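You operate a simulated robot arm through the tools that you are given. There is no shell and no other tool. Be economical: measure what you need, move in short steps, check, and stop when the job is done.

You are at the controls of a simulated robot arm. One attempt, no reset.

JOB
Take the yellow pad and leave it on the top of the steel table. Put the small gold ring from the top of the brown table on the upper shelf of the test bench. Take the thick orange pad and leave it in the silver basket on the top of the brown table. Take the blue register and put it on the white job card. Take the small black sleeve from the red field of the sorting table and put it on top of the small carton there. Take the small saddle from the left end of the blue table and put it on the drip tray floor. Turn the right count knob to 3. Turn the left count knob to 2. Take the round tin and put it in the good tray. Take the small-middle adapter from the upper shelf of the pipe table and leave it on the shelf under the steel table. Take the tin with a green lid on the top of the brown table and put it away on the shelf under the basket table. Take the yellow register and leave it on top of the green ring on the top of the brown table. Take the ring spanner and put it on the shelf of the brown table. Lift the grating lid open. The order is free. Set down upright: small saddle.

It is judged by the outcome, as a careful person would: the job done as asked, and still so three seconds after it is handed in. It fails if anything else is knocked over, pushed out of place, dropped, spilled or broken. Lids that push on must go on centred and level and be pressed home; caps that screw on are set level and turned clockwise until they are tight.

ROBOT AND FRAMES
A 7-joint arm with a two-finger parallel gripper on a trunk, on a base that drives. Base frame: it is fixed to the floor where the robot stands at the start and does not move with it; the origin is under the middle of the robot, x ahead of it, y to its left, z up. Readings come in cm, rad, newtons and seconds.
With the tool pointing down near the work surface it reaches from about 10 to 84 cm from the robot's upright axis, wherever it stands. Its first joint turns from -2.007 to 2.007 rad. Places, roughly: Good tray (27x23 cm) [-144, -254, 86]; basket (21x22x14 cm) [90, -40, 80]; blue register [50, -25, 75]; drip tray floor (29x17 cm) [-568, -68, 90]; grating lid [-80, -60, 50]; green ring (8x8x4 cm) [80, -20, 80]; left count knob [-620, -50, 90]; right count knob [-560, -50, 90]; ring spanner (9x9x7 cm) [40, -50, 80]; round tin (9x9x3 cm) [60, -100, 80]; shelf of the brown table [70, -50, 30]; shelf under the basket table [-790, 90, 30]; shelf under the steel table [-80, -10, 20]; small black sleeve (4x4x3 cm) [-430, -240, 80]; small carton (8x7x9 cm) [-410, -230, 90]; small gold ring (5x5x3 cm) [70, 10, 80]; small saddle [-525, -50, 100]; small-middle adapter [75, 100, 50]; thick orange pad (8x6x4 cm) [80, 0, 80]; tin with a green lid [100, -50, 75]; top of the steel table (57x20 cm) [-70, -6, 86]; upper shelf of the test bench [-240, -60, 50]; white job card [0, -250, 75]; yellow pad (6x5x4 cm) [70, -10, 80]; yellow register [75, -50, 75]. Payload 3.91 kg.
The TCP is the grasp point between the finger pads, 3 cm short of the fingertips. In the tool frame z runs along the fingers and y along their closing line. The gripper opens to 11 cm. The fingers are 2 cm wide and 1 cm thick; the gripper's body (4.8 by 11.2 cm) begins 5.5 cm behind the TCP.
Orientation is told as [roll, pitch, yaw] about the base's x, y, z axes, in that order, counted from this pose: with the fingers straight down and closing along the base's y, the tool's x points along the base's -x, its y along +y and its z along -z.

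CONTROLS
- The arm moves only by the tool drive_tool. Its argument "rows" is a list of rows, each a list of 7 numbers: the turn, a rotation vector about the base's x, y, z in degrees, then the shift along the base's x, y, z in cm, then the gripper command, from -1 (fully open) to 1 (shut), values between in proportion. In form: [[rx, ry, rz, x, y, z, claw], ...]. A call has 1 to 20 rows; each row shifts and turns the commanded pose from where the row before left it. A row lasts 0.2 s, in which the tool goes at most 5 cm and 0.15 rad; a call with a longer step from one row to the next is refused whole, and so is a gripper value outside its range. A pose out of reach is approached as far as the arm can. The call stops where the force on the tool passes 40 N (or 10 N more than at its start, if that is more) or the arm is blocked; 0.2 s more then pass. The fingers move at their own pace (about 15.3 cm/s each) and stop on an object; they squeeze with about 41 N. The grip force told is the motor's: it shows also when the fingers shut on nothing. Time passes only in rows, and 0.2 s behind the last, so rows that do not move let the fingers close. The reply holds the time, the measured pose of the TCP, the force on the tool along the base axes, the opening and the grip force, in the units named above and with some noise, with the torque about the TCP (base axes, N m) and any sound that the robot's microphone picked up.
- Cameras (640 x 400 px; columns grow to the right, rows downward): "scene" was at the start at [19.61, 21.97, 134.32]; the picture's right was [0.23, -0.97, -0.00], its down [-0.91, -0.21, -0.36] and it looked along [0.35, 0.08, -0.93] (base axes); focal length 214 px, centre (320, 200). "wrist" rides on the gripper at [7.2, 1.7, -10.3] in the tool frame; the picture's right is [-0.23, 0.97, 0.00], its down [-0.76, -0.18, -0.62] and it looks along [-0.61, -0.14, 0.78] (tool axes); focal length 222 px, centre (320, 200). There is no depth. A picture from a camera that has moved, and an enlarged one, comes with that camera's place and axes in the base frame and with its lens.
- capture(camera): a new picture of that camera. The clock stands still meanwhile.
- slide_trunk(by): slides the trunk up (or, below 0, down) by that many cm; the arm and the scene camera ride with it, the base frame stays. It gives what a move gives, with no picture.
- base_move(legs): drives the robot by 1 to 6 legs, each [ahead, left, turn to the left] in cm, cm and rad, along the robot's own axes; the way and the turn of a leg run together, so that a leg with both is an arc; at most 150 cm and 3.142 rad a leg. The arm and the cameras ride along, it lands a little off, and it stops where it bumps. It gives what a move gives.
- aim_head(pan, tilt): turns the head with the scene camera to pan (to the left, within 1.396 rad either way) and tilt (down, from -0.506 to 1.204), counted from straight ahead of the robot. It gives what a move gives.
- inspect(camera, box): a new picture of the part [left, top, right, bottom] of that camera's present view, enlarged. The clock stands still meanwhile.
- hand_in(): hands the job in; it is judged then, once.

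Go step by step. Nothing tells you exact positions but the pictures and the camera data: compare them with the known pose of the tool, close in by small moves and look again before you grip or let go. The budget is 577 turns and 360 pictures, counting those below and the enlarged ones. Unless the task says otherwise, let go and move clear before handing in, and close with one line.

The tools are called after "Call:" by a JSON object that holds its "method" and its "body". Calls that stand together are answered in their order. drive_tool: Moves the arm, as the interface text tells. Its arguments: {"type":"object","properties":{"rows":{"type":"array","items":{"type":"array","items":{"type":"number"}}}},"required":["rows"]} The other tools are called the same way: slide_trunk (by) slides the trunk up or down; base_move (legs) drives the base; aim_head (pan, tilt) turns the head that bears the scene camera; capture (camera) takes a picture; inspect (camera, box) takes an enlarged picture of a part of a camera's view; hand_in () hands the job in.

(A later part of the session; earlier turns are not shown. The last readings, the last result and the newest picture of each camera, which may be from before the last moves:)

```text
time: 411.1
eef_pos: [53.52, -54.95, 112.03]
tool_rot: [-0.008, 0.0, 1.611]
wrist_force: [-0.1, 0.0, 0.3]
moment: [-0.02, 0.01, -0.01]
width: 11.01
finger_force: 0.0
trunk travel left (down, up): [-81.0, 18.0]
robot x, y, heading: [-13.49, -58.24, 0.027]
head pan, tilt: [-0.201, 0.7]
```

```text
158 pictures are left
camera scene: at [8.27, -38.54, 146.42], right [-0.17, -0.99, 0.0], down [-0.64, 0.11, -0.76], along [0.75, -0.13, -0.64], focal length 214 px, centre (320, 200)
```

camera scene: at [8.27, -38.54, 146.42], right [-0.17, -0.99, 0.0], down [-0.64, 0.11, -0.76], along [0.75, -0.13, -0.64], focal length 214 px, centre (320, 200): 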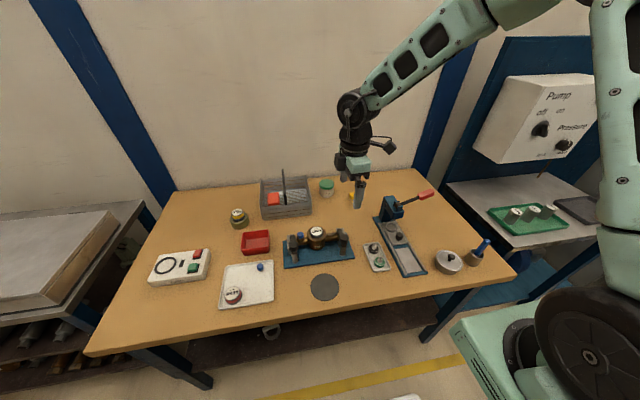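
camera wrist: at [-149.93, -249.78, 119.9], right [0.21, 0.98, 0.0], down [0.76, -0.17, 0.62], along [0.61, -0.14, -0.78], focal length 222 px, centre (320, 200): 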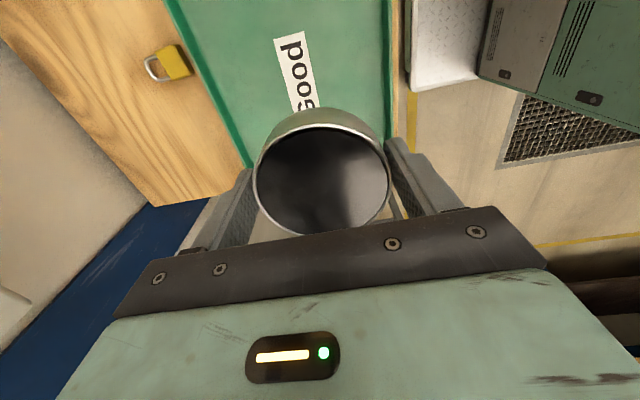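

Call:
{"method": "drive_tool", "body": {"rows": [[0, 0, 8, 2, -0.3, 0, -1], [0, 0, 8, 2, -0.3, 0, -1], [0, 0, 8, 2, -0.3, 0, -1], [0, 0, 8, 2, -0.3, 0, -1], [0, 0, 8, 2, -0.3, 0, -1], [0, 0, 8, 2, -0.3, 0, -1], [0, 0, 8, 2, -0.3, 0, -1], [0, 0, 8, 2, -0.3, 0, -1], [0, 0, 8, 2, -0.3, 0, -1], [0, 0, 8, 2, -0.3, 0, -1], [0, 0, 7.7, 2, -0.3, 0, -1]]}}

Call:
{"method": "drive_tool", "body": {"rows": [[0, -7.5, 0, 0, 0, 0, -1], [0, -7.5, 0, 0, 0, 0, -1], [0, -7.5, 0, 0, 0, 0, -1], [0, -7.5, 0, 0, 0, 0, -1], [0, -7.5, 0, 0, 0, 0, -1], [0, -7.5, 0, 0, 0, 0, -1], [0, -7.5, 0, 0, 0, 0, -1], [0, -7.5, 0, 0, 0, 0, -1]]}}

Call:
{"method": "capture", "body": {"camera": "wrist"}}

Call:
{"method": "capture", "body": {"camera": "scene"}}

```text
time: 413.6
eef_pos: [75.81, -58.34, 111.92]
tool_rot: [-0.008, 0.002, 3.14]
wrist_force: [-0.1, 0.4, 0.6]
moment: [0.04, -0.02, -0.01]
width: 10.99
finger_force: 0.0
trunk travel left (down, up): [-81.0, 18.0]
robot x, y, heading: [-13.74, -58.13, 0.031]
head pan, tilt: [-0.201, 0.7]
```

```text
time: 415.4
eef_pos: [75.57, -58.26, 111.9]
tool_rot: [-0.013, 1.05, 3.136]
wrist_force: [0.7, 0.4, 0.3]
moment: [-0.01, -0.01, -0.03]
width: 11.0
finger_force: 0.1
trunk travel left (down, up): [-81.0, 18.0]
robot x, y, heading: [-13.65, -58.47, 0.029]
head pan, tilt: [-0.201, 0.7]
```

```text
157 pictures are left
camera wrist: at [70.34, -60.01, 123.37], right [-0.11, -0.97, -0.2], down [-0.92, 0.18, -0.35], along [0.37, 0.15, -0.92], focal length 222 px, centre (320, 200)
```

wrist: 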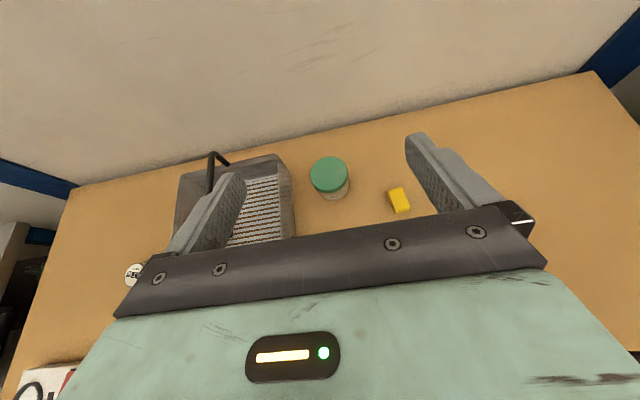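

```text
156 pictures are left
camera scene: at [8.25, -38.53, 146.42], right [-0.17, -0.99, 0.0], down [-0.63, 0.11, -0.77], along [0.75, -0.13, -0.64], focal length 214 px, centre (320, 200)
```

scene: 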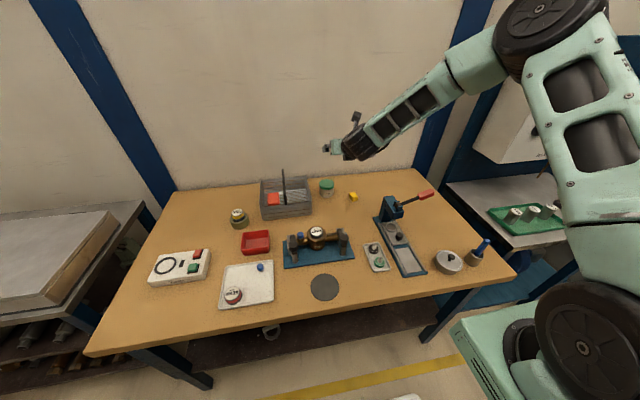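

The green-lid tin is near (89.3, −56), 4 cm from the basket. Narrowing the opening to 9 cm and descending in front of it.

Call:
{"method": "drive_tool", "body": {"rows": [[0, 0, 0, 0.3, 0.5, -4, -0.63], [0, 0, 0, 0.3, 0.5, -4, -0.63], [0, 0, 0, 0.3, 0.5, -4, -0.63], [0, 0, 0, 0.3, 0.5, -4, -0.63], [0, 0, 0, 0.3, 0.3, -4, -0.63]]}}

Call:
{"method": "capture", "body": {"camera": "wrist"}}

Call:
{"method": "inspect", "body": {"camera": "scene", "box": [250, 140, 410, 240]}}

```text
time: 416.6
eef_pos: [77.27, -55.88, 91.64]
tool_rot: [-0.009, 1.05, 3.139]
wrist_force: [0.0, -0.2, 0.1]
moment: [0.01, -0.04, -0.01]
width: 8.98
finger_force: 0.1
trunk travel left (down, up): [-81.0, 18.0]
robot x, y, heading: [-13.66, -58.42, 0.027]
head pan, tilt: [-0.201, 0.7]
```

```text
155 pictures are left
camera wrist: at [72.04, -57.64, 103.07], right [-0.11, -0.97, -0.2], down [-0.92, 0.18, -0.35], along [0.37, 0.15, -0.92], focal length 222 px, centre (320, 200)
```

wrist: 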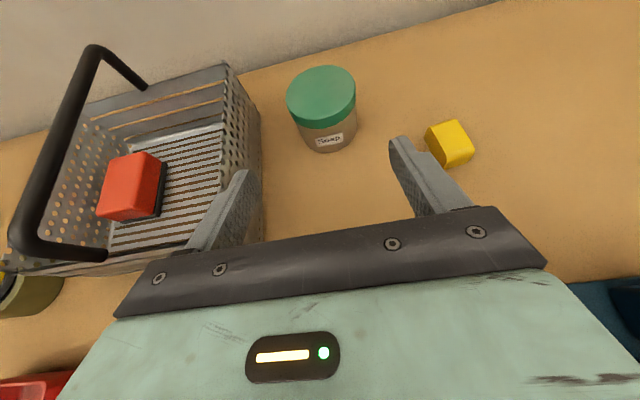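

```text
4.00 times, centred on (330, 190) of scene
camera zoom: at [8.23, -38.54, 146.43], right [-0.17, -0.99, 0.0], down [-0.63, 0.11, -0.77], along [0.75, -0.13, -0.64], focal length 858 px, centre (280, 240)
```

zoom: 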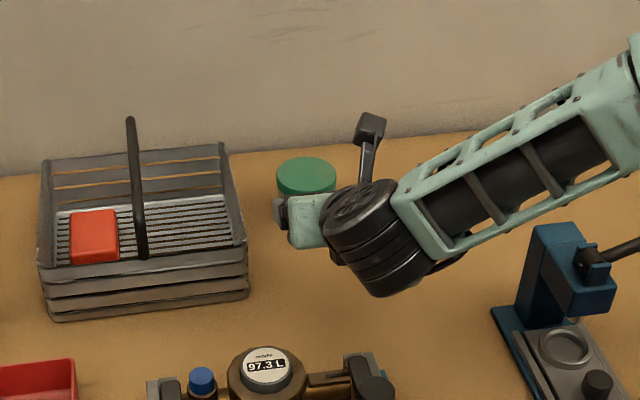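

Refined: the tin is 5.3 cm tall at (91.3, −56.5). Lining up, then sliding in along the tool axis.

Call:
{"method": "drive_tool", "body": {"rows": [[0, 0, 0, 2, -0.3, -2, -0.63], [0, 0, 0, 2, -0.3, -1.9, -0.63], [0, 0, 0, 2.6, 0, -1.5, -0.63], [0, 0, 0, 2.6, 0, -1.5, -0.63]]}}

Call:
{"method": "capture", "body": {"camera": "wrist"}}

```text
time: 417.6
eef_pos: [86.24, -56.52, 84.97]
tool_rot: [-0.009, 1.048, 3.137]
wrist_force: [-0.2, -0.3, 0.5]
moment: [0.02, 0.03, 0.01]
width: 8.98
finger_force: 0.0
trunk travel left (down, up): [-81.0, 18.0]
robot x, y, heading: [-13.73, -57.98, 0.026]
head pan, tilt: [-0.201, 0.7]
```

```text
153 pictures are left
camera wrist: at [81.09, -58.24, 96.32], right [-0.11, -0.97, -0.2], down [-0.92, 0.18, -0.35], along [0.37, 0.15, -0.92], focal length 222 px, centre (320, 200)
```

wrist: 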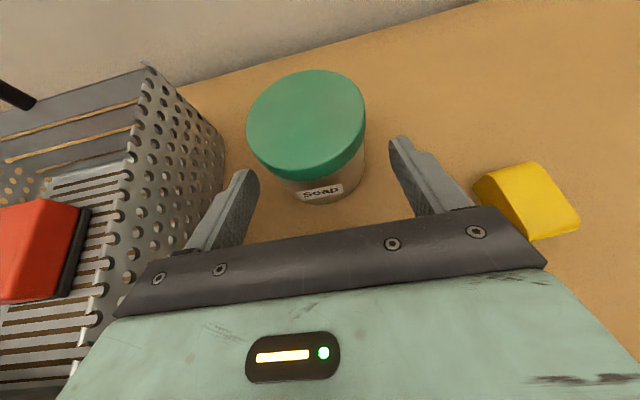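

Call:
{"method": "drive_tool", "body": {"rows": [[0, 0, 0, 1.2, 0.2, -0.7, -0.63], [0, 0, 0, 1.2, 0, -0.7, -0.63], [0, 0, 0, 1.0, 0, -0.6, -0.63]]}}

Call:
{"method": "capture", "body": {"camera": "wrist"}}

```text
time: 418.4
eef_pos: [89.54, -56.37, 82.98]
tool_rot: [-0.01, 1.047, 3.136]
wrist_force: [-0.7, -0.2, 0.2]
moment: [-0.01, -0.05, -0.04]
width: 8.98
finger_force: 0.0
trunk travel left (down, up): [-81.0, 18.0]
robot x, y, heading: [-13.91, -58.32, 0.03]
head pan, tilt: [-0.201, 0.7]
```

```text
152 pictures are left
camera wrist: at [84.39, -58.13, 94.41], right [-0.11, -0.97, -0.2], down [-0.92, 0.17, -0.35], along [0.37, 0.15, -0.92], focal length 222 px, centre (320, 200)
```

wrist: 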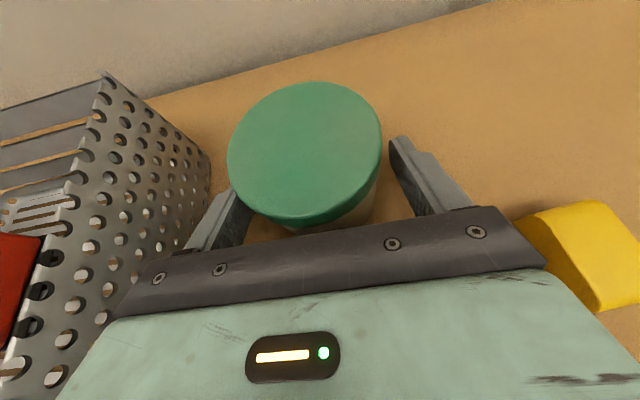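

Call:
{"method": "drive_tool", "body": {"rows": [[0, 0, 0, 0, 0.1, 0, -0.63], [0, 0, 0, 0, 0, 0, -0.4], [0, 0, 0, 0, 0, 0, 0], [0, 0, 0, 0, 0, 0, 1], [0, 0, 0, 0, 0, 0, 1]]}}

Call:
{"method": "drive_tool", "body": {"rows": [[0, 0, 0, 0, 0, 1, 1], [0, 0, 0, 0, 0, 1.5, 1], [0, 0, 0, 0, 0, 0, 1]]}}

Call:
{"method": "capture", "body": {"camera": "wrist"}}

Call:
{"method": "inspect", "body": {"camera": "scene", "box": [250, 140, 410, 240]}}

```text
time: 419.6
eef_pos: [89.59, -56.21, 82.95]
tool_rot: [-0.011, 1.049, 3.138]
wrist_force: [-0.2, 1.0, 0.0]
moment: [-0.06, 0.0, 0.04]
width: 7.22
finger_force: 41.1
trunk travel left (down, up): [-81.0, 18.0]
robot x, y, heading: [-13.61, -58.1, 0.031]
head pan, tilt: [-0.201, 0.7]
```

```text
time: 420.4
eef_pos: [89.8, -56.31, 85.39]
tool_rot: [-0.011, 1.047, 3.136]
wrist_force: [-0.6, 0.1, -2.0]
moment: [-0.01, 0.01, -0.01]
width: 7.22
finger_force: 41.0
trunk travel left (down, up): [-81.0, 18.0]
robot x, y, heading: [-13.33, -58.59, 0.029]
head pan, tilt: [-0.201, 0.7]
```

```text
151 pictures are left
camera wrist: at [84.49, -58.03, 96.88], right [-0.11, -0.97, -0.2], down [-0.92, 0.17, -0.35], along [0.37, 0.15, -0.92], focal length 222 px, centre (320, 200)
```

wrist: 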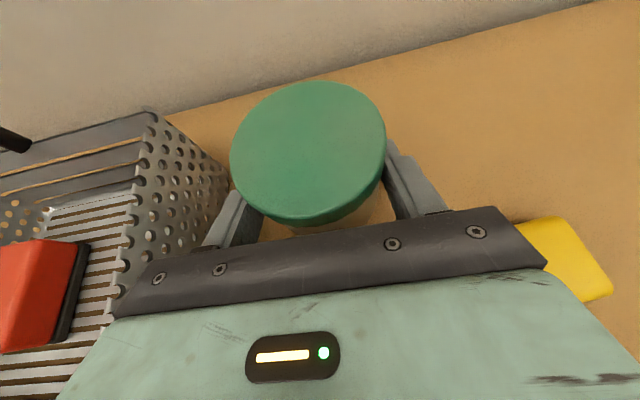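

```text
4.00 times, centred on (330, 190) of scene
camera zoom: at [8.29, -38.54, 146.41], right [-0.17, -0.99, 0.0], down [-0.63, 0.11, -0.76], along [0.75, -0.13, -0.64], focal length 858 px, centre (280, 240)
```

zoom: 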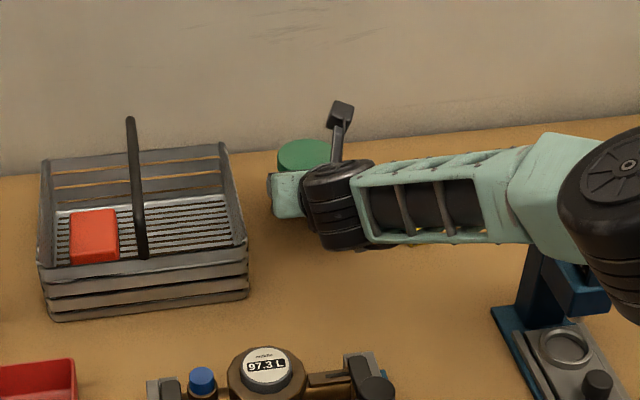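

Tin lifted upright. Raise, pull in, and head for the far area along the aisle.

Call:
{"method": "drive_tool", "body": {"rows": [[0, 0, 0, 0, 0, 5, 1], [0, 0, 0, 0, 0, 5, 1], [0, 0, 0, 0, 0, 5, 1], [0, 0, 0, 0, 0, 5, 1], [0, 0, 0, 0, 0, 5, 1], [0, 0, 0, -4, 0, 1, 1], [0, 0, 0, -4, 0, 1, 1], [0, 0, 0, -4, 0, 0, 1], [0, 0, 0, -4, 0, 0, 1], [0, 0, 0, -4, 0, 0, 1], [0, 0, 0, -4, 0, 0, 1], [0, 0, 0, -4, 0, 0, 1]]}}

Call:
{"method": "base_move", "body": {"legs": [[0, -45, 0], [0, 0, -1.6], [50, 0, 0], [0, 0, -1.571], [150, 0, 0]]}}

Call:
{"method": "aim_head", "body": {"pan": -0.3, "tilt": 0.3}}

Call:
{"method": "capture", "body": {"camera": "scene"}}

```text
time: 422.9
eef_pos: [61.76, -56.09, 112.18]
tool_rot: [-0.01, 1.048, 3.136]
wrist_force: [0.0, 0.5, -2.8]
moment: [0.01, 0.01, -0.02]
width: 7.21
finger_force: 41.2
trunk travel left (down, up): [-81.0, 18.0]
robot x, y, heading: [-13.8, -58.01, 0.026]
head pan, tilt: [-0.201, 0.7]
```

```text
time: 443.0
eef_pos: [-238.4, -166.07, 112.22]
tool_rot: [-0.011, 1.047, 0.037]
wrist_force: [-0.3, 0.5, -1.6]
moment: [0.02, -0.02, -0.03]
width: 7.16
finger_force: 41.2
trunk travel left (down, up): [-81.0, 18.0]
robot x, y, heading: [-162.72, -161.27, -3.078]
head pan, tilt: [-0.201, 0.7]
```

```text
time: 443.8
eef_pos: [-238.33, -166.13, 112.25]
tool_rot: [-0.01, 1.046, 0.036]
wrist_force: [0.0, 0.0, -2.4]
moment: [-0.02, -0.07, 0.0]
width: 7.2
finger_force: 41.7
trunk travel left (down, up): [-81.0, 18.0]
robot x, y, heading: [-163.42, -161.09, -3.069]
head pan, tilt: [-0.3, 0.3]
```

```text
149 pictures are left
camera scene: at [-184.92, -180.09, 150.02], right [0.23, 0.97, 0.0], down [0.29, -0.07, -0.95], along [-0.93, 0.22, -0.3], focal length 214 px, centre (320, 200)
```

scene: 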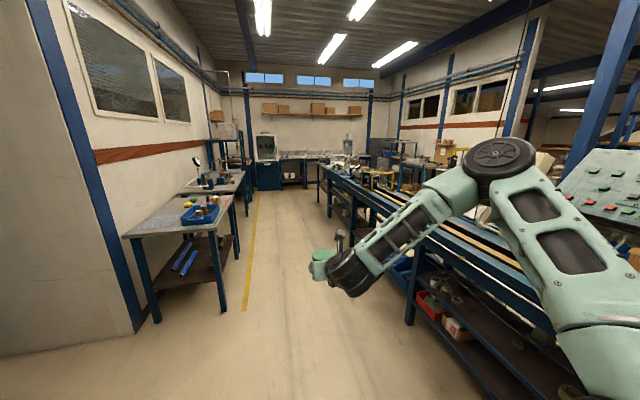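

Call:
{"method": "base_move", "body": {"legs": [[150, 18, -0.07], [150, 0, 0]]}}

Call:
{"method": "aim_head", "body": {"pan": -0.2, "tilt": 0.35}}

Call:
{"method": "capture", "body": {"camera": "scene"}}

```text
refused: leg 1 is longer than a leg can be; nothing moved
```

```text
time: 444.5
eef_pos: [-238.31, -166.16, 112.36]
tool_rot: [-0.012, 1.047, 0.037]
wrist_force: [0.2, 0.1, -3.2]
moment: [0.05, 0.0, 0.05]
width: 7.19
finger_force: 40.8
trunk travel left (down, up): [-81.0, 18.0]
robot x, y, heading: [-163.15, -160.91, -3.072]
head pan, tilt: [-0.201, 0.351]
```

```text
148 pictures are left
camera scene: at [-185.06, -181.01, 149.56], right [0.13, 0.99, 0.0], down [0.34, -0.04, -0.94], along [-0.93, 0.12, -0.34], focal length 214 px, centre (320, 200)
```

scene: 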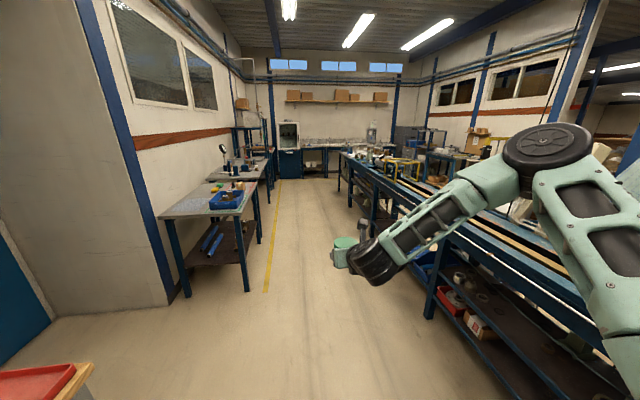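

Call:
{"method": "base_move", "body": {"legs": [[0, 10, -0.07], [150, 0, 0], [150, 0, 0]]}}

Call:
{"method": "capture", "body": {"camera": "scene"}}

Call:
{"method": "aim_head", "body": {"pan": -0.9, "tilt": 0.4}}

Call:
{"method": "capture", "body": {"camera": "scene"}}

```text
time: 459.8
eef_pos: [-539.73, -168.73, 112.35]
tool_rot: [-0.009, 1.048, -0.046]
wrist_force: [0.0, 0.7, -2.7]
moment: [0.0, -0.02, -0.02]
width: 7.17
finger_force: 41.0
trunk travel left (down, up): [-81.0, 18.0]
robot x, y, heading: [-464.49, -170.03, 3.128]
head pan, tilt: [-0.201, 0.351]
```

```text
147 pictures are left
camera scene: at [-487.82, -187.84, 149.56], right [0.21, 0.98, 0.0], down [0.34, -0.07, -0.94], along [-0.92, 0.2, -0.34], focal length 214 px, centre (320, 200)
```

scene: 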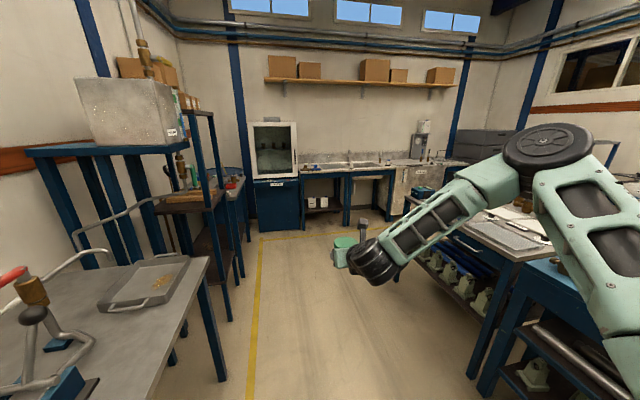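

```text
time: 460.8
eef_pos: [-539.76, -168.63, 112.23]
tool_rot: [-0.011, 1.047, -0.046]
wrist_force: [0.2, -0.1, -1.9]
moment: [0.0, -0.03, 0.01]
width: 7.19
finger_force: 40.9
trunk travel left (down, up): [-81.0, 18.0]
robot x, y, heading: [-464.02, -169.75, 3.132]
head pan, tilt: [-0.901, 0.4]
```

```text
146 pictures are left
camera scene: at [-484.39, -182.48, 149.1], right [0.79, 0.61, 0.0], down [0.24, -0.31, -0.92], along [-0.56, 0.73, -0.39], focal length 214 px, centre (320, 200)
```

scene: 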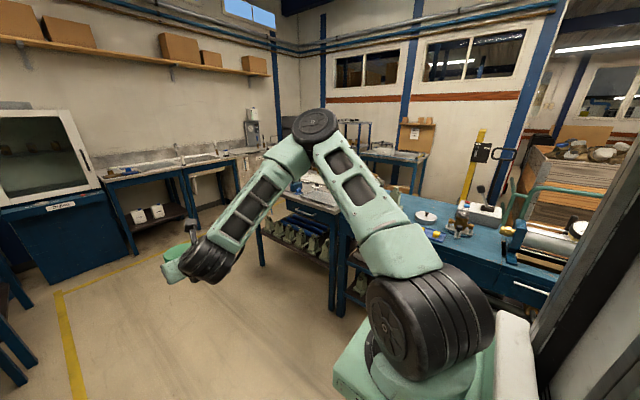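

Call:
{"method": "base_move", "body": {"legs": [[150, 0, 0], [60, 0, 0]]}}

Call:
{"method": "aim_head", "body": {"pan": -0.8, "tilt": 0.4}}

Call:
{"method": "capture", "body": {"camera": "scene"}}

```text
time: 471.3
eef_pos: [-750.04, -168.3, 112.29]
tool_rot: [-0.011, 1.047, -0.034]
wrist_force: [0.5, 0.1, -2.9]
moment: [0.01, -0.01, -0.02]
width: 7.21
finger_force: 40.6
trunk travel left (down, up): [-81.0, 18.0]
robot x, y, heading: [-674.49, -168.62, 3.14]
head pan, tilt: [-0.901, 0.4]
```

```text
time: 471.9
eef_pos: [-750.08, -168.37, 112.28]
tool_rot: [-0.01, 1.048, -0.036]
wrist_force: [0.5, 0.2, -2.5]
moment: [-0.02, -0.04, 0.0]
width: 7.18
finger_force: 40.9
trunk travel left (down, up): [-81.0, 18.0]
robot x, y, heading: [-674.51, -168.92, 3.138]
head pan, tilt: [-0.799, 0.4]
```

```text
145 pictures are left
camera scene: at [-695.36, -182.23, 149.1], right [0.72, 0.7, 0.0], down [0.27, -0.28, -0.92], along [-0.64, 0.66, -0.39], focal length 214 px, centre (320, 200)
```

scene: 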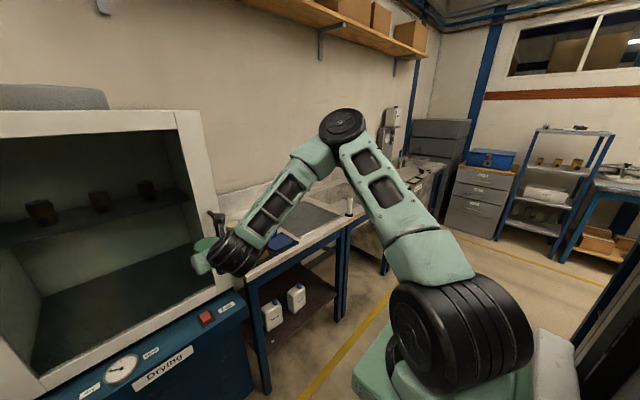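

Call:
{"method": "base_move", "body": {"legs": [[0, 0, -1.571], [0, 32, 0], [60, 0, 0]]}}

Call:
{"method": "aim_head", "body": {"pan": 0.4, "tilt": 0.4}}

Call:
{"method": "capture", "body": {"camera": "scene"}}

```text
time: 481.0
eef_pos: [-700.68, -31.12, 112.37]
tool_rot: [-0.009, 1.048, -1.643]
wrist_force: [0.2, -0.2, -2.0]
moment: [-0.02, -0.03, -0.01]
width: 7.17
finger_force: 40.7
trunk travel left (down, up): [-81.0, 18.0]
robot x, y, heading: [-703.35, -106.75, 1.534]
head pan, tilt: [-0.799, 0.4]
```

```text
time: 482.4
eef_pos: [-700.71, -31.21, 112.22]
tool_rot: [-0.009, 1.045, -1.644]
wrist_force: [0.4, -0.3, -2.4]
moment: [-0.06, 0.0, 0.03]
width: 7.18
finger_force: 40.8
trunk travel left (down, up): [-81.0, 18.0]
robot x, y, heading: [-703.57, -106.68, 1.533]
head pan, tilt: [0.4, 0.4]
```

```text
144 pictures are left
camera scene: at [-726.96, -82.85, 149.1], right [0.94, 0.35, 0.0], down [0.14, -0.36, -0.92], along [-0.33, 0.86, -0.39], focal length 214 px, centre (320, 200)
```

scene: 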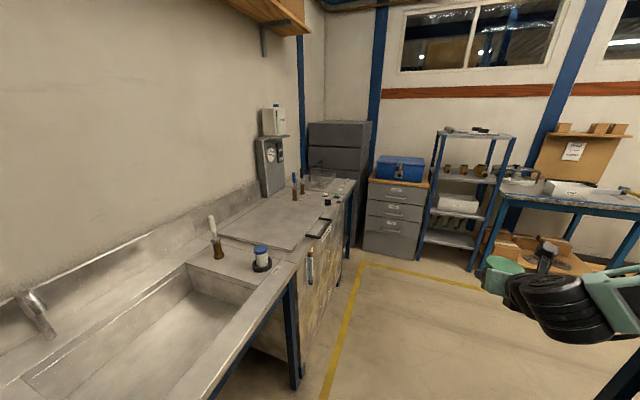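

Call:
{"method": "base_move", "body": {"legs": [[90, 0, 0.03]]}}

Call:
{"method": "aim_head", "body": {"pan": 0.6, "tilt": 0.5}}

Call:
{"method": "capture", "body": {"camera": "scene"}}

```text
time: 487.1
eef_pos: [-697.81, 57.71, 112.24]
tool_rot: [-0.011, 1.046, -1.638]
wrist_force: [-0.1, 0.0, -2.7]
moment: [-0.02, -0.03, -0.01]
width: 7.17
finger_force: 40.9
trunk travel left (down, up): [-81.0, 18.0]
robot x, y, heading: [-700.46, -17.7, 1.539]
head pan, tilt: [0.4, 0.4]
```

```text
time: 487.8
eef_pos: [-697.79, 57.72, 112.21]
tool_rot: [-0.01, 1.046, -1.636]
wrist_force: [0.0, -0.1, -2.4]
moment: [0.0, 0.04, 0.01]
width: 7.16
finger_force: 40.9
trunk travel left (down, up): [-81.0, 18.0]
robot x, y, heading: [-700.4, -17.26, 1.54]
head pan, tilt: [0.6, 0.499]
```

```text
143 pictures are left
camera scene: at [-725.42, 5.08, 148.19], right [0.84, 0.54, 0.0], down [0.26, -0.4, -0.88], along [-0.47, 0.74, -0.48], focal length 214 px, centre (320, 200)
```

scene: 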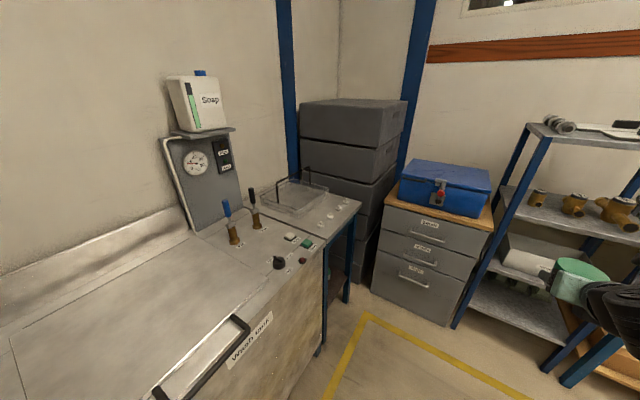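

The basket table is the small one at y 74…108, x≈−766…−810. Turning to face it and looking at its shelf.

Call:
{"method": "base_move", "body": {"legs": [[0, -12, 0], [0, 0, 1.6], [0, -60, 0]]}}

Call:
{"method": "aim_head", "body": {"pan": -0.5, "tilt": 0.7}}

Call:
{"method": "capture", "body": {"camera": "scene"}}

Call:
{"method": "capture", "body": {"camera": "wrist"}}

```text
time: 495.8
eef_pos: [-762.06, 43.63, 112.3]
tool_rot: [-0.01, 1.049, -0.071]
wrist_force: [0.6, 0.2, -2.0]
moment: [-0.06, -0.03, 0.0]
width: 7.21
finger_force: 41.4
trunk travel left (down, up): [-81.0, 18.0]
robot x, y, heading: [-686.26, 40.77, 3.104]
head pan, tilt: [0.6, 0.499]
```

```text
time: 497.2
eef_pos: [-761.95, 43.74, 112.38]
tool_rot: [-0.011, 1.048, -0.07]
wrist_force: [0.4, -0.2, -2.7]
moment: [0.02, -0.02, -0.01]
width: 7.19
finger_force: 41.4
trunk travel left (down, up): [-81.0, 18.0]
robot x, y, heading: [-687.09, 40.7, 3.101]
head pan, tilt: [-0.499, 0.7]
```

```text
142 pictures are left
camera scene: at [-708.99, 25.39, 146.42], right [0.51, 0.86, 0.0], down [0.55, -0.33, -0.76], along [-0.66, 0.39, -0.64], focal length 214 px, centre (320, 200)
```

scene: 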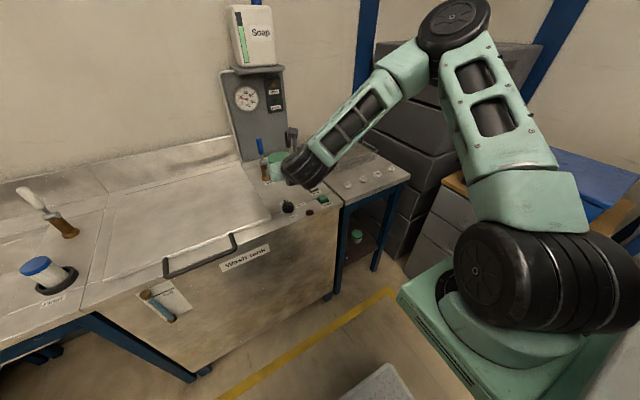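

```text
141 pictures are left
camera wrist: at [-756.6, 45.22, 123.73], right [0.17, 0.96, -0.2], down [0.91, -0.24, -0.35], along [-0.38, -0.12, -0.92], focal length 222 px, centre (320, 200)
```

wrist: 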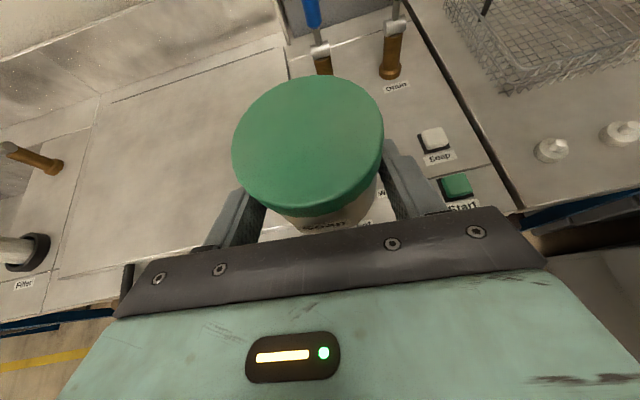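

Another green-lid tin stands on that shelf at about (−778, 95); I'll place mine left of it at y≈83.5. Back off, align, then lower the trunk.

Call:
{"method": "base_move", "body": {"legs": [[-16, 0, 0.04], [0, -40, 0]]}}

Call:
{"method": "capture", "body": {"camera": "wrist"}}

Call:
{"method": "aim_head", "body": {"pan": 0.1, "tilt": 0.8}}

Call:
{"method": "capture", "body": {"camera": "scene"}}

```text
time: 500.6
eef_pos: [-746.16, 79.98, 112.32]
tool_rot: [-0.011, 1.049, -0.031]
wrist_force: [0.4, 0.1, -2.2]
moment: [0.02, -0.07, -0.01]
width: 7.19
finger_force: 41.0
trunk travel left (down, up): [-81.0, 18.0]
robot x, y, heading: [-670.76, 79.87, -3.142]
head pan, tilt: [-0.499, 0.7]
```

```text
140 pictures are left
camera wrist: at [-740.75, 81.67, 123.73], right [0.13, 0.97, -0.2], down [0.92, -0.2, -0.35], along [-0.38, -0.14, -0.92], focal length 222 px, centre (320, 200)
```

wrist: 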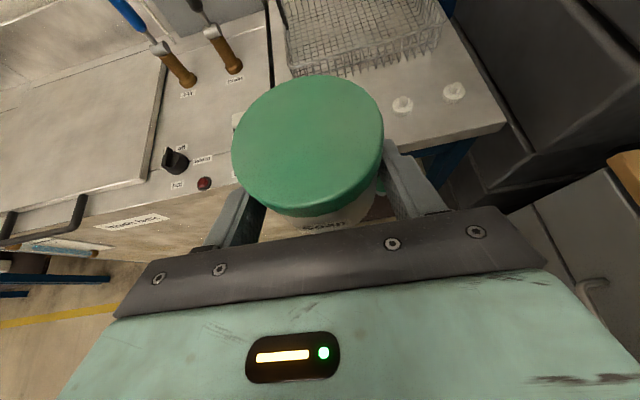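

```text
time: 501.6
eef_pos: [-746.14, 80.07, 112.24]
tool_rot: [-0.011, 1.047, -0.029]
wrist_force: [-0.5, -0.8, -2.2]
moment: [-0.04, -0.02, 0.03]
width: 7.18
finger_force: 40.1
trunk travel left (down, up): [-81.0, 18.0]
robot x, y, heading: [-670.48, 80.3, -3.135]
head pan, tilt: [0.099, 0.799]
```

```text
139 pictures are left
camera scene: at [-692.93, 58.93, 145.59], right [-0.1, 0.99, 0.0], down [0.71, 0.07, -0.7], along [-0.69, -0.07, -0.72], focal length 214 px, centre (320, 200)
```

scene: 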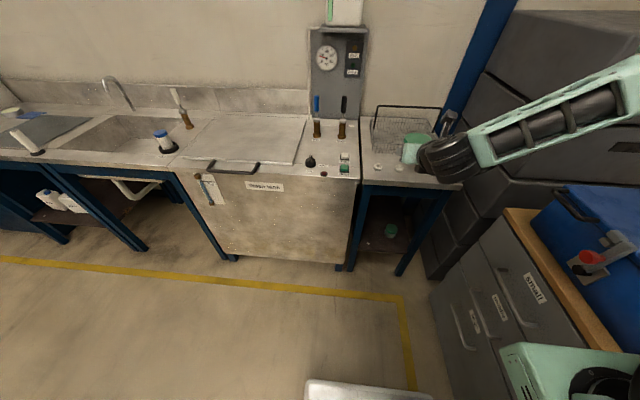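

Call:
{"method": "drive_tool", "body": {"rows": [[0, 0, 1.7, 0, 2, 0, 1], [0, 0, 0, 0, 1.5, 0, 1]]}}

Call:
{"method": "slide_trunk", "body": {"by": -40}}

Call:
{"method": "slide_trunk", "body": {"by": -25}}

Call:
{"method": "capture", "body": {"camera": "wrist"}}

Call:
{"method": "capture", "body": {"camera": "scene"}}

```text
time: 502.2
eef_pos: [-746.2, 83.5, 112.19]
tool_rot: [-0.009, 1.047, 0.001]
wrist_force: [0.9, -0.6, -2.1]
moment: [0.01, -0.05, 0.01]
width: 7.18
finger_force: 41.0
trunk travel left (down, up): [-81.0, 18.0]
robot x, y, heading: [-670.67, 80.16, -3.136]
head pan, tilt: [0.099, 0.799]
```

```text
time: 506.1
eef_pos: [-746.19, 83.49, 72.28]
tool_rot: [-0.01, 1.047, 0.0]
wrist_force: [0.3, -0.5, -2.3]
moment: [-0.01, -0.02, -0.04]
width: 7.17
finger_force: 40.8
trunk travel left (down, up): [-41.0, 58.0]
robot x, y, heading: [-670.69, 80.63, -3.141]
head pan, tilt: [0.099, 0.799]
```

```text
time: 508.7
eef_pos: [-746.32, 83.56, 47.28]
tool_rot: [-0.011, 1.049, -0.001]
wrist_force: [0.2, 0.4, -2.6]
moment: [0.01, -0.05, -0.02]
width: 7.18
finger_force: 41.8
trunk travel left (down, up): [-16.0, 83.0]
robot x, y, heading: [-670.74, 79.84, -3.137]
head pan, tilt: [0.099, 0.799]
```

```text
138 pictures are left
camera wrist: at [-740.83, 85.33, 58.68], right [0.1, 0.97, -0.2], down [0.92, -0.17, -0.35], along [-0.37, -0.15, -0.92], focal length 222 px, centre (320, 200)
```

wrist: 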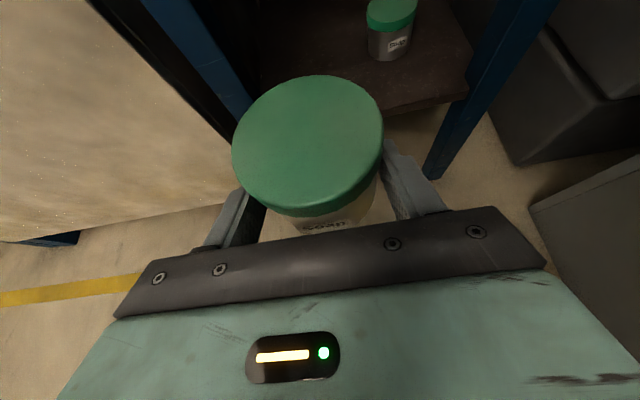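

```text
137 pictures are left
camera scene: at [-692.92, 58.93, 80.6], right [-0.1, 0.99, 0.0], down [0.71, 0.07, -0.7], along [-0.69, -0.07, -0.72], focal length 214 px, centre (320, 200)
```

scene: 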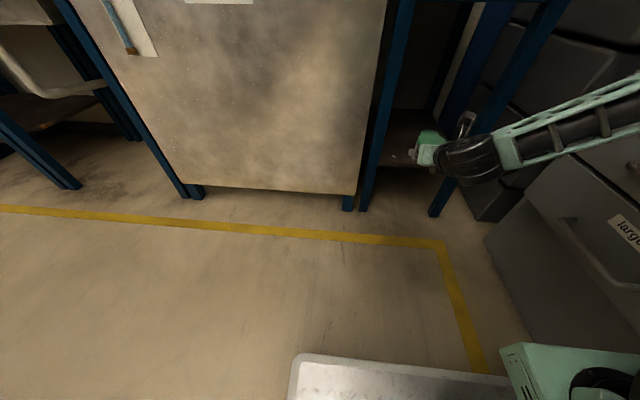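

Call:
{"method": "drive_tool", "body": {"rows": [[0, 0, 0, -3.7, 0, -1, 1], [0, 0, 0, -3.7, 0, -1, 1], [0, 0, 0, -3.7, 0, -1, 1], [0, 0, 0, -3.7, 0, -1, 1]]}}

Call:
{"method": "capture", "body": {"camera": "wrist"}}

Call:
{"method": "capture", "body": {"camera": "scene"}}

```text
time: 509.7
eef_pos: [-761.06, 83.52, 43.36]
tool_rot: [-0.011, 1.049, 0.001]
wrist_force: [0.4, -0.4, -2.0]
moment: [0.0, -0.03, 0.0]
width: 7.19
finger_force: 41.3
trunk travel left (down, up): [-16.0, 83.0]
robot x, y, heading: [-670.31, 80.14, -3.137]
head pan, tilt: [0.099, 0.799]
```

```text
136 pictures are left
camera wrist: at [-755.68, 85.4, 54.86], right [0.1, 0.97, -0.2], down [0.92, -0.17, -0.35], along [-0.37, -0.15, -0.92], focal length 222 px, centre (320, 200)
```

wrist: 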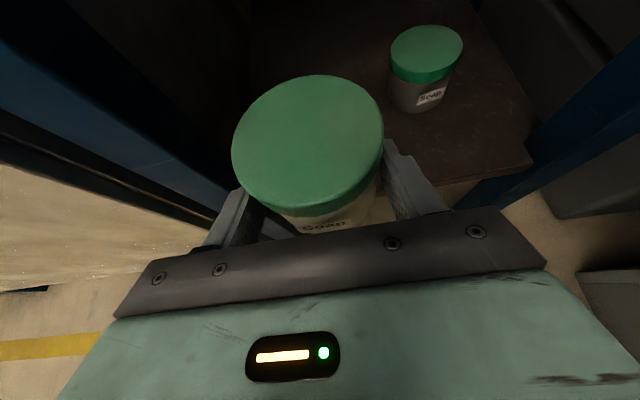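

```text
135 pictures are left
camera scene: at [-692.92, 58.93, 80.6], right [-0.1, 0.99, 0.0], down [0.71, 0.07, -0.7], along [-0.69, -0.07, -0.72], focal length 214 px, centre (320, 200)
```

scene: 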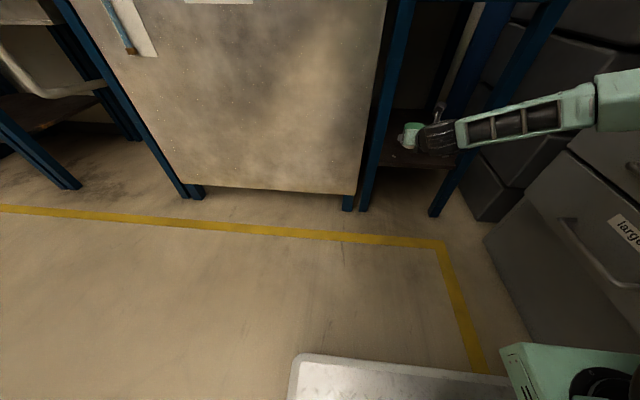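

Call:
{"method": "drive_tool", "body": {"rows": [[0, 0, 0, -3.5, 0, -1.5, 1], [0, 0, 0, -3.5, 0, -1.5, 1], [0, 0, 0, -3.5, 0, -1.5, 1], [0, 0, 0, -2.5, 0, -1.5, 1]]}}

Call:
{"method": "capture", "body": {"camera": "wrist"}}

Call:
{"method": "inspect", "body": {"camera": "scene", "box": [340, 60, 560, 230]}}

```text
time: 510.7
eef_pos: [-773.88, 83.76, 37.22]
tool_rot: [-0.011, 1.047, 0.0]
wrist_force: [-0.3, -0.4, -2.8]
moment: [-0.04, 0.0, 0.03]
width: 7.17
finger_force: 41.2
trunk travel left (down, up): [-16.0, 83.0]
robot x, y, heading: [-670.74, 80.31, -3.14]
head pan, tilt: [0.099, 0.799]
```

```text
134 pictures are left
camera wrist: at [-768.64, 85.5, 48.75], right [0.11, 0.97, -0.2], down [0.92, -0.17, -0.35], along [-0.37, -0.15, -0.92], focal length 222 px, centre (320, 200)
```

wrist: 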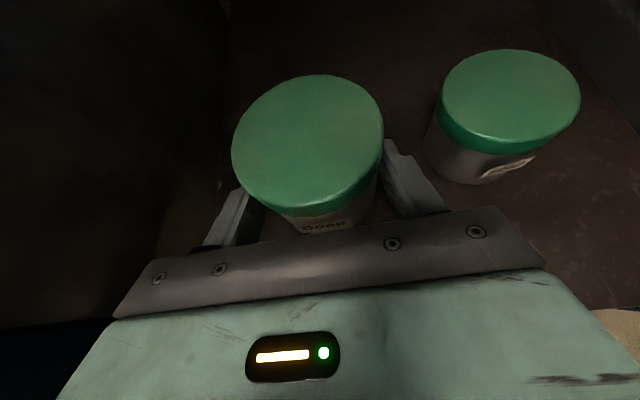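

```text
2.35 times, centred on (450, 145) of scene
camera zoom: at [-692.92, 58.93, 80.6], right [-0.1, 0.99, 0.0], down [0.71, 0.07, -0.7], along [-0.69, -0.07, -0.72], focal length 505 px, centre (14, 329)
```

zoom: 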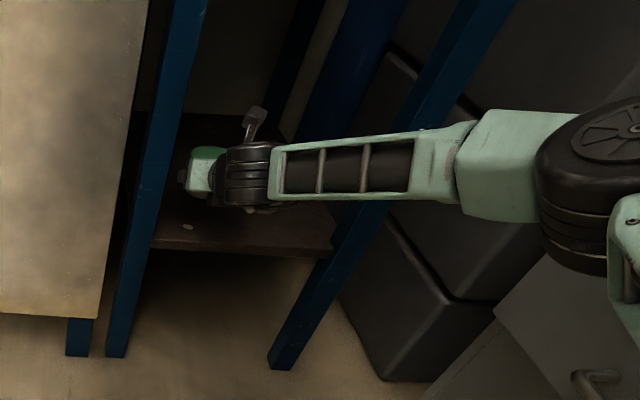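

Call:
{"method": "drive_tool", "body": {"rows": [[0, 0, 0, 0, -0.4, -1.5, 1], [0, 0, 0, 0, -0.3, -1.2, 1], [0, 0, 0, 0, 0, -0.6, 1], [0, 0, 0, 0, 0, -0.5, 1], [0, 0, 0, 0, 0, -0.4, 1]]}}

```text
time: 511.9
eef_pos: [-774.02, 82.76, 33.11]
tool_rot: [-0.01, 1.046, 0.001]
wrist_force: [0.6, 0.2, -1.4]
moment: [0.06, -0.02, -0.05]
width: 7.2
finger_force: 41.2
trunk travel left (down, up): [-16.0, 83.0]
robot x, y, heading: [-670.56, 80.02, -3.138]
head pan, tilt: [0.099, 0.799]
```

Call:
{"method": "drive_tool", "body": {"rows": [[0, 0, 0, 0, 0, -0.5, 1], [0, 0, 0, 0, 0, -0.4, 1], [0, 0, 0, 0, 0, -0.4, 1], [0, 0, 0, 0, 0, -0.4, 1], [0, 0, 0, 0, 0, -0.4, 1]]}}

Call:
{"method": "capture", "body": {"camera": "wrist"}}

```text
time: 512.8
eef_pos: [-774.22, 82.79, 32.36]
tool_rot: [-0.006, 1.058, 0.002]
wrist_force: [-0.2, 0.0, 11.1]
moment: [0.33, -0.21, -0.07]
width: 7.16
finger_force: 40.6
trunk travel left (down, up): [-16.0, 83.0]
robot x, y, heading: [-670.96, 79.92, -3.137]
head pan, tilt: [0.099, 0.799]
stopped in row 4: the force on the tool passed its limit at 46 N (the readings are from after the stop); the commanded pose is now the measured one
```

```text
132 pictures are left
camera wrist: at [-768.77, 84.56, 43.76], right [0.1, 0.97, -0.2], down [0.92, -0.17, -0.36], along [-0.38, -0.15, -0.91], focal length 222 px, centre (320, 200)
```

wrist: 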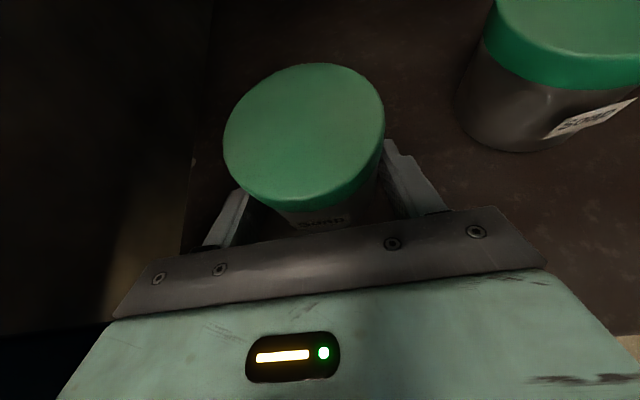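

Call:
{"method": "drive_tool", "body": {"rows": [[0, 0, 0, 0, 0, 0.2, 0.0], [0, 0, 0, 0, 0, 0, -0.55], [0, 0, 0, 0, 0, 0, -0.55], [0, 0, 0, 1.7, 0, 1, -0.55], [0, 0, 0, 2.6, 0, 1.5, -0.55], [0, 0, 0, 3.4, 0, 2, -0.55], [0, 0, 0, 3.5, 0, 1, -0.55], [0, 0, 0, 4, 0, 1, -0.55], [0, 0, 0, 4, 0, 1, -0.55], [0, 0, 0, 4, 0, 1, -0.55], [0, 0, 0, 4, 0, 1, -0.55]]}}

Call:
{"method": "capture", "body": {"camera": "wrist"}}

```text
time: 515.2
eef_pos: [-747.05, 82.63, 41.68]
tool_rot: [-0.007, 1.053, 0.002]
wrist_force: [-0.3, 0.1, 0.1]
moment: [0.03, 0.03, -0.02]
width: 8.52
finger_force: 0.0
trunk travel left (down, up): [-16.0, 83.0]
robot x, y, heading: [-670.64, 80.06, -3.14]
head pan, tilt: [0.099, 0.799]
```

```text
131 pictures are left
camera wrist: at [-741.55, 84.46, 53.09], right [0.1, 0.97, -0.2], down [0.92, -0.17, -0.35], along [-0.38, -0.15, -0.91], focal length 222 px, centre (320, 200)
```

wrist: 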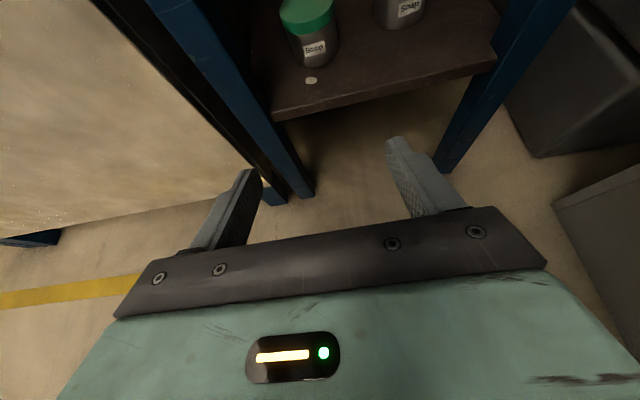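

The tin stands upright on the shelf. Now the knobs and saddle: raise up, drive round to the aisle facing the blue/grey tables.

Call:
{"method": "slide_trunk", "body": {"by": 40}}

Call:
{"method": "slide_trunk", "body": {"by": 40}}

Call:
{"method": "base_move", "body": {"legs": [[0, 0, 1.571], [0, -33, 0], [150, 0, 0], [70, 0, 0], [0, 0, 3.14]]}}

Call:
{"method": "aim_head", "body": {"pan": -0.9, "tilt": 0.5}}

Call:
{"method": "capture", "body": {"camera": "scene"}}

```text
time: 516.8
eef_pos: [-743.79, 78.54, 48.08]
tool_rot: [-0.197, 0.903, -0.133]
wrist_force: [0.4, 0.7, -0.3]
moment: [0.02, -0.02, 0.0]
width: 8.51
finger_force: 0.1
trunk travel left (down, up): [-28.5, 70.5]
robot x, y, heading: [-670.3, 79.49, -3.134]
head pan, tilt: [0.099, 0.799]
stopped: the arm was blocked; the commanded pose is now the measured one
```

```text
time: 520.6
eef_pos: [-743.86, 79.12, 87.96]
tool_rot: [-0.191, 0.907, -0.133]
wrist_force: [0.9, 0.1, 0.0]
moment: [0.02, 0.0, 0.01]
width: 8.51
finger_force: 0.1
trunk travel left (down, up): [-68.5, 30.5]
robot x, y, heading: [-670.4, 79.9, -3.14]
head pan, tilt: [0.099, 0.799]
```

```text
time: 544.3
eef_pos: [-700.9, -65.98, 88.02]
tool_rot: [-0.19, 0.908, -1.736]
wrist_force: [0.3, 0.1, 0.4]
moment: [0.03, 0.05, 0.02]
width: 8.52
finger_force: 0.1
trunk travel left (down, up): [-68.5, 30.5]
robot x, y, heading: [-702.36, -139.58, 1.548]
head pan, tilt: [0.099, 0.799]
```

```text
time: 545.5
eef_pos: [-700.96, -65.88, 87.92]
tool_rot: [-0.19, 0.907, -1.736]
wrist_force: [0.4, 0.8, 0.6]
moment: [0.02, 0.02, -0.03]
width: 8.52
finger_force: 0.0
trunk travel left (down, up): [-68.5, 30.5]
robot x, y, heading: [-702.08, -139.43, 1.54]
head pan, tilt: [-0.901, 0.499]
```

```text
130 pictures are left
camera scene: at [-715.36, -119.01, 135.67], right [0.6, -0.8, 0.0], down [-0.38, -0.29, -0.88], along [0.7, 0.53, -0.48], focal length 214 px, centre (320, 200)
```

scene: 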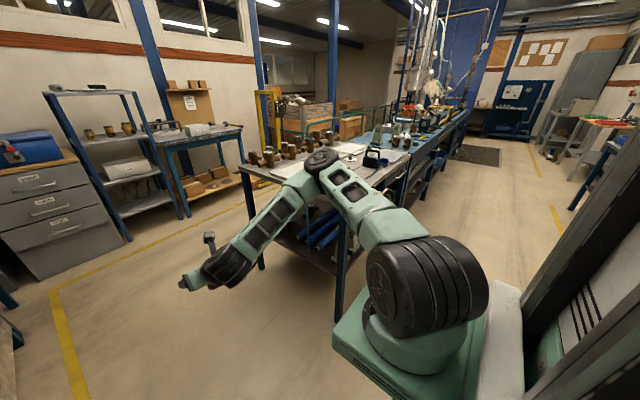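

Call:
{"method": "aim_head", "body": {"pan": 0.2, "tilt": 0.4}}

Call:
{"method": "inspect", "body": {"camera": "scene", "box": [120, 80, 520, 330]}}

```text
time: 546.9
eef_pos: [-700.83, -65.96, 87.93]
tool_rot: [-0.19, 0.907, -1.736]
wrist_force: [0.6, 0.0, -1.0]
moment: [0.01, -0.02, -0.04]
width: 8.52
finger_force: 0.0
trunk travel left (down, up): [-68.5, 30.5]
robot x, y, heading: [-702.23, -139.46, 1.55]
head pan, tilt: [0.201, 0.4]
```

```text
1.60 times, centred on (320, 205) of scene
camera zoom: at [-724.24, -115.36, 136.58], right [0.98, 0.17, 0.0], down [0.07, -0.38, -0.92], along [-0.16, 0.91, -0.39], focal length 343 px, centre (320, 192)
```

zoom: 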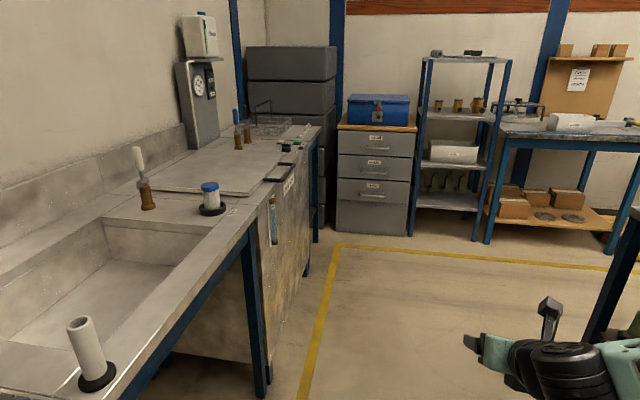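

Everything there is still in place. Straighten the tool, raise, and move in front of the grey/blue tables.

Call:
{"method": "slide_trunk", "body": {"by": 25}}

Call:
{"method": "drive_tool", "body": {"rows": [[-7.53, -0.21, -0.7, 0, 0, 1, -0.55], [-7.53, -0.21, -0.7, 0, 0, 1, -0.55], [-7.53, -0.21, -0.7, 0, 0, 1, -0.55], [-7.53, -0.21, -0.7, 0, 0, 1, -0.55], [-7.53, -0.21, -0.7, 0, 0, 1, -0.55], [-7.53, -0.21, -0.7, 0, 0, 1, -0.55], [-7.53, -0.21, -0.7, 0, 0, 1, -0.55]]}}

Call:
{"method": "base_move", "body": {"legs": [[-45, 0, 0.02], [0, -100, 0]]}}

Call:
{"method": "aim_head", "body": {"pan": -0.2, "tilt": 0.5}}

Call:
{"method": "capture", "body": {"camera": "scene"}}

```text
time: 549.5
eef_pos: [-700.88, -65.92, 113.03]
tool_rot: [-0.19, 0.909, -1.736]
wrist_force: [0.4, 0.7, -0.5]
moment: [0.02, -0.01, -0.02]
width: 8.51
finger_force: 0.0
trunk travel left (down, up): [-93.5, 5.5]
robot x, y, heading: [-702.55, -139.53, 1.54]
head pan, tilt: [0.201, 0.4]
```

```text
time: 551.0
eef_pos: [-700.73, -65.88, 119.92]
tool_rot: [-0.002, 0.0, -1.735]
wrist_force: [0.5, 0.3, 0.4]
moment: [0.01, -0.01, 0.0]
width: 8.53
finger_force: 0.0
trunk travel left (down, up): [-93.5, 5.5]
robot x, y, heading: [-702.33, -139.58, 1.55]
head pan, tilt: [0.201, 0.4]
```

```text
time: 558.5
eef_pos: [-603.6, -110.4, 119.81]
tool_rot: [-0.004, 0.002, -1.71]
wrist_force: [0.0, 0.9, 0.7]
moment: [-0.01, -0.01, 0.0]
width: 8.53
finger_force: 0.1
trunk travel left (down, up): [-93.5, 5.5]
robot x, y, heading: [-603.05, -184.12, 1.571]
head pan, tilt: [0.201, 0.4]
```

```text
time: 559.4
eef_pos: [-603.47, -110.46, 119.78]
tool_rot: [-0.002, 0.001, -1.71]
wrist_force: [-0.9, 0.5, 0.4]
moment: [0.0, -0.01, -0.05]
width: 8.55
finger_force: 0.1
trunk travel left (down, up): [-93.5, 5.5]
robot x, y, heading: [-603.77, -183.89, 1.571]
head pan, tilt: [-0.201, 0.499]
```

```text
128 pictures are left
camera scene: at [-622.09, -160.6, 160.67], right [0.98, -0.2, 0.0], down [-0.1, -0.47, -0.88], along [0.17, 0.86, -0.48], focal length 214 px, centre (320, 200)
```

scene: 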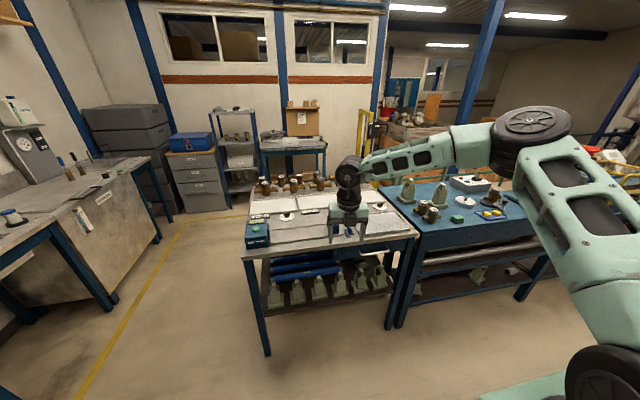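

Call:
{"method": "inspect", "body": {"camera": "scene", "box": [230, 160, 430, 260]}}

Call:
{"method": "inspect", "body": {"camera": "scene", "box": [380, 160, 540, 260]}}

Call:
{"method": "capture", "body": {"camera": "wrist"}}

```text
3.20 times, centred on (330, 210) of scene
camera zoom: at [-622.09, -160.6, 160.67], right [0.98, -0.2, 0.0], down [-0.1, -0.47, -0.88], along [0.17, 0.86, -0.48], focal length 686 px, centre (288, 168)
```

zoom: 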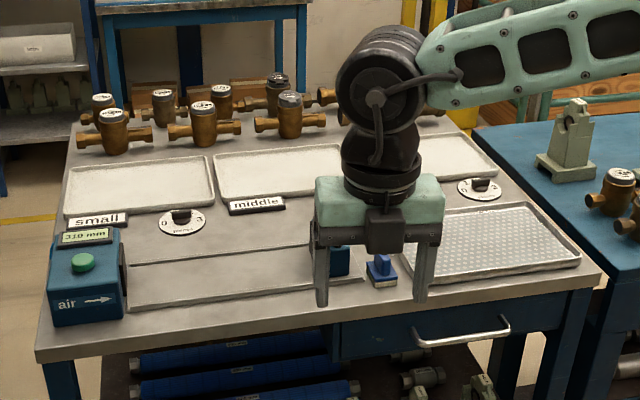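

```text
4.00 times, centred on (460, 210) of scene
camera zoom: at [-622.09, -160.6, 160.67], right [0.98, -0.2, 0.0], down [-0.1, -0.47, -0.88], along [0.17, 0.86, -0.48], focal length 858 px, centre (-240, 160)
```

zoom: 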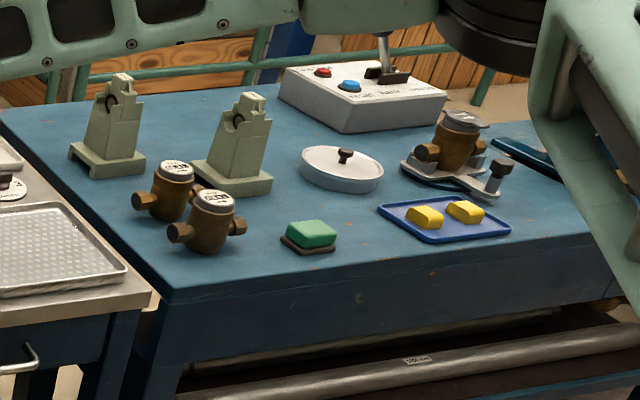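

```text
125 pictures are left
camera wrist: at [-600.72, -103.44, 130.19], right [0.93, -0.36, 0.0], down [-0.28, -0.73, 0.62], along [-0.23, -0.58, -0.78], focal length 222 px, centre (320, 200)
```

wrist: 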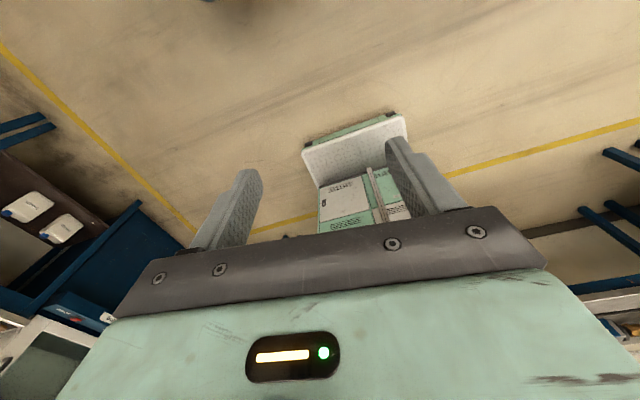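

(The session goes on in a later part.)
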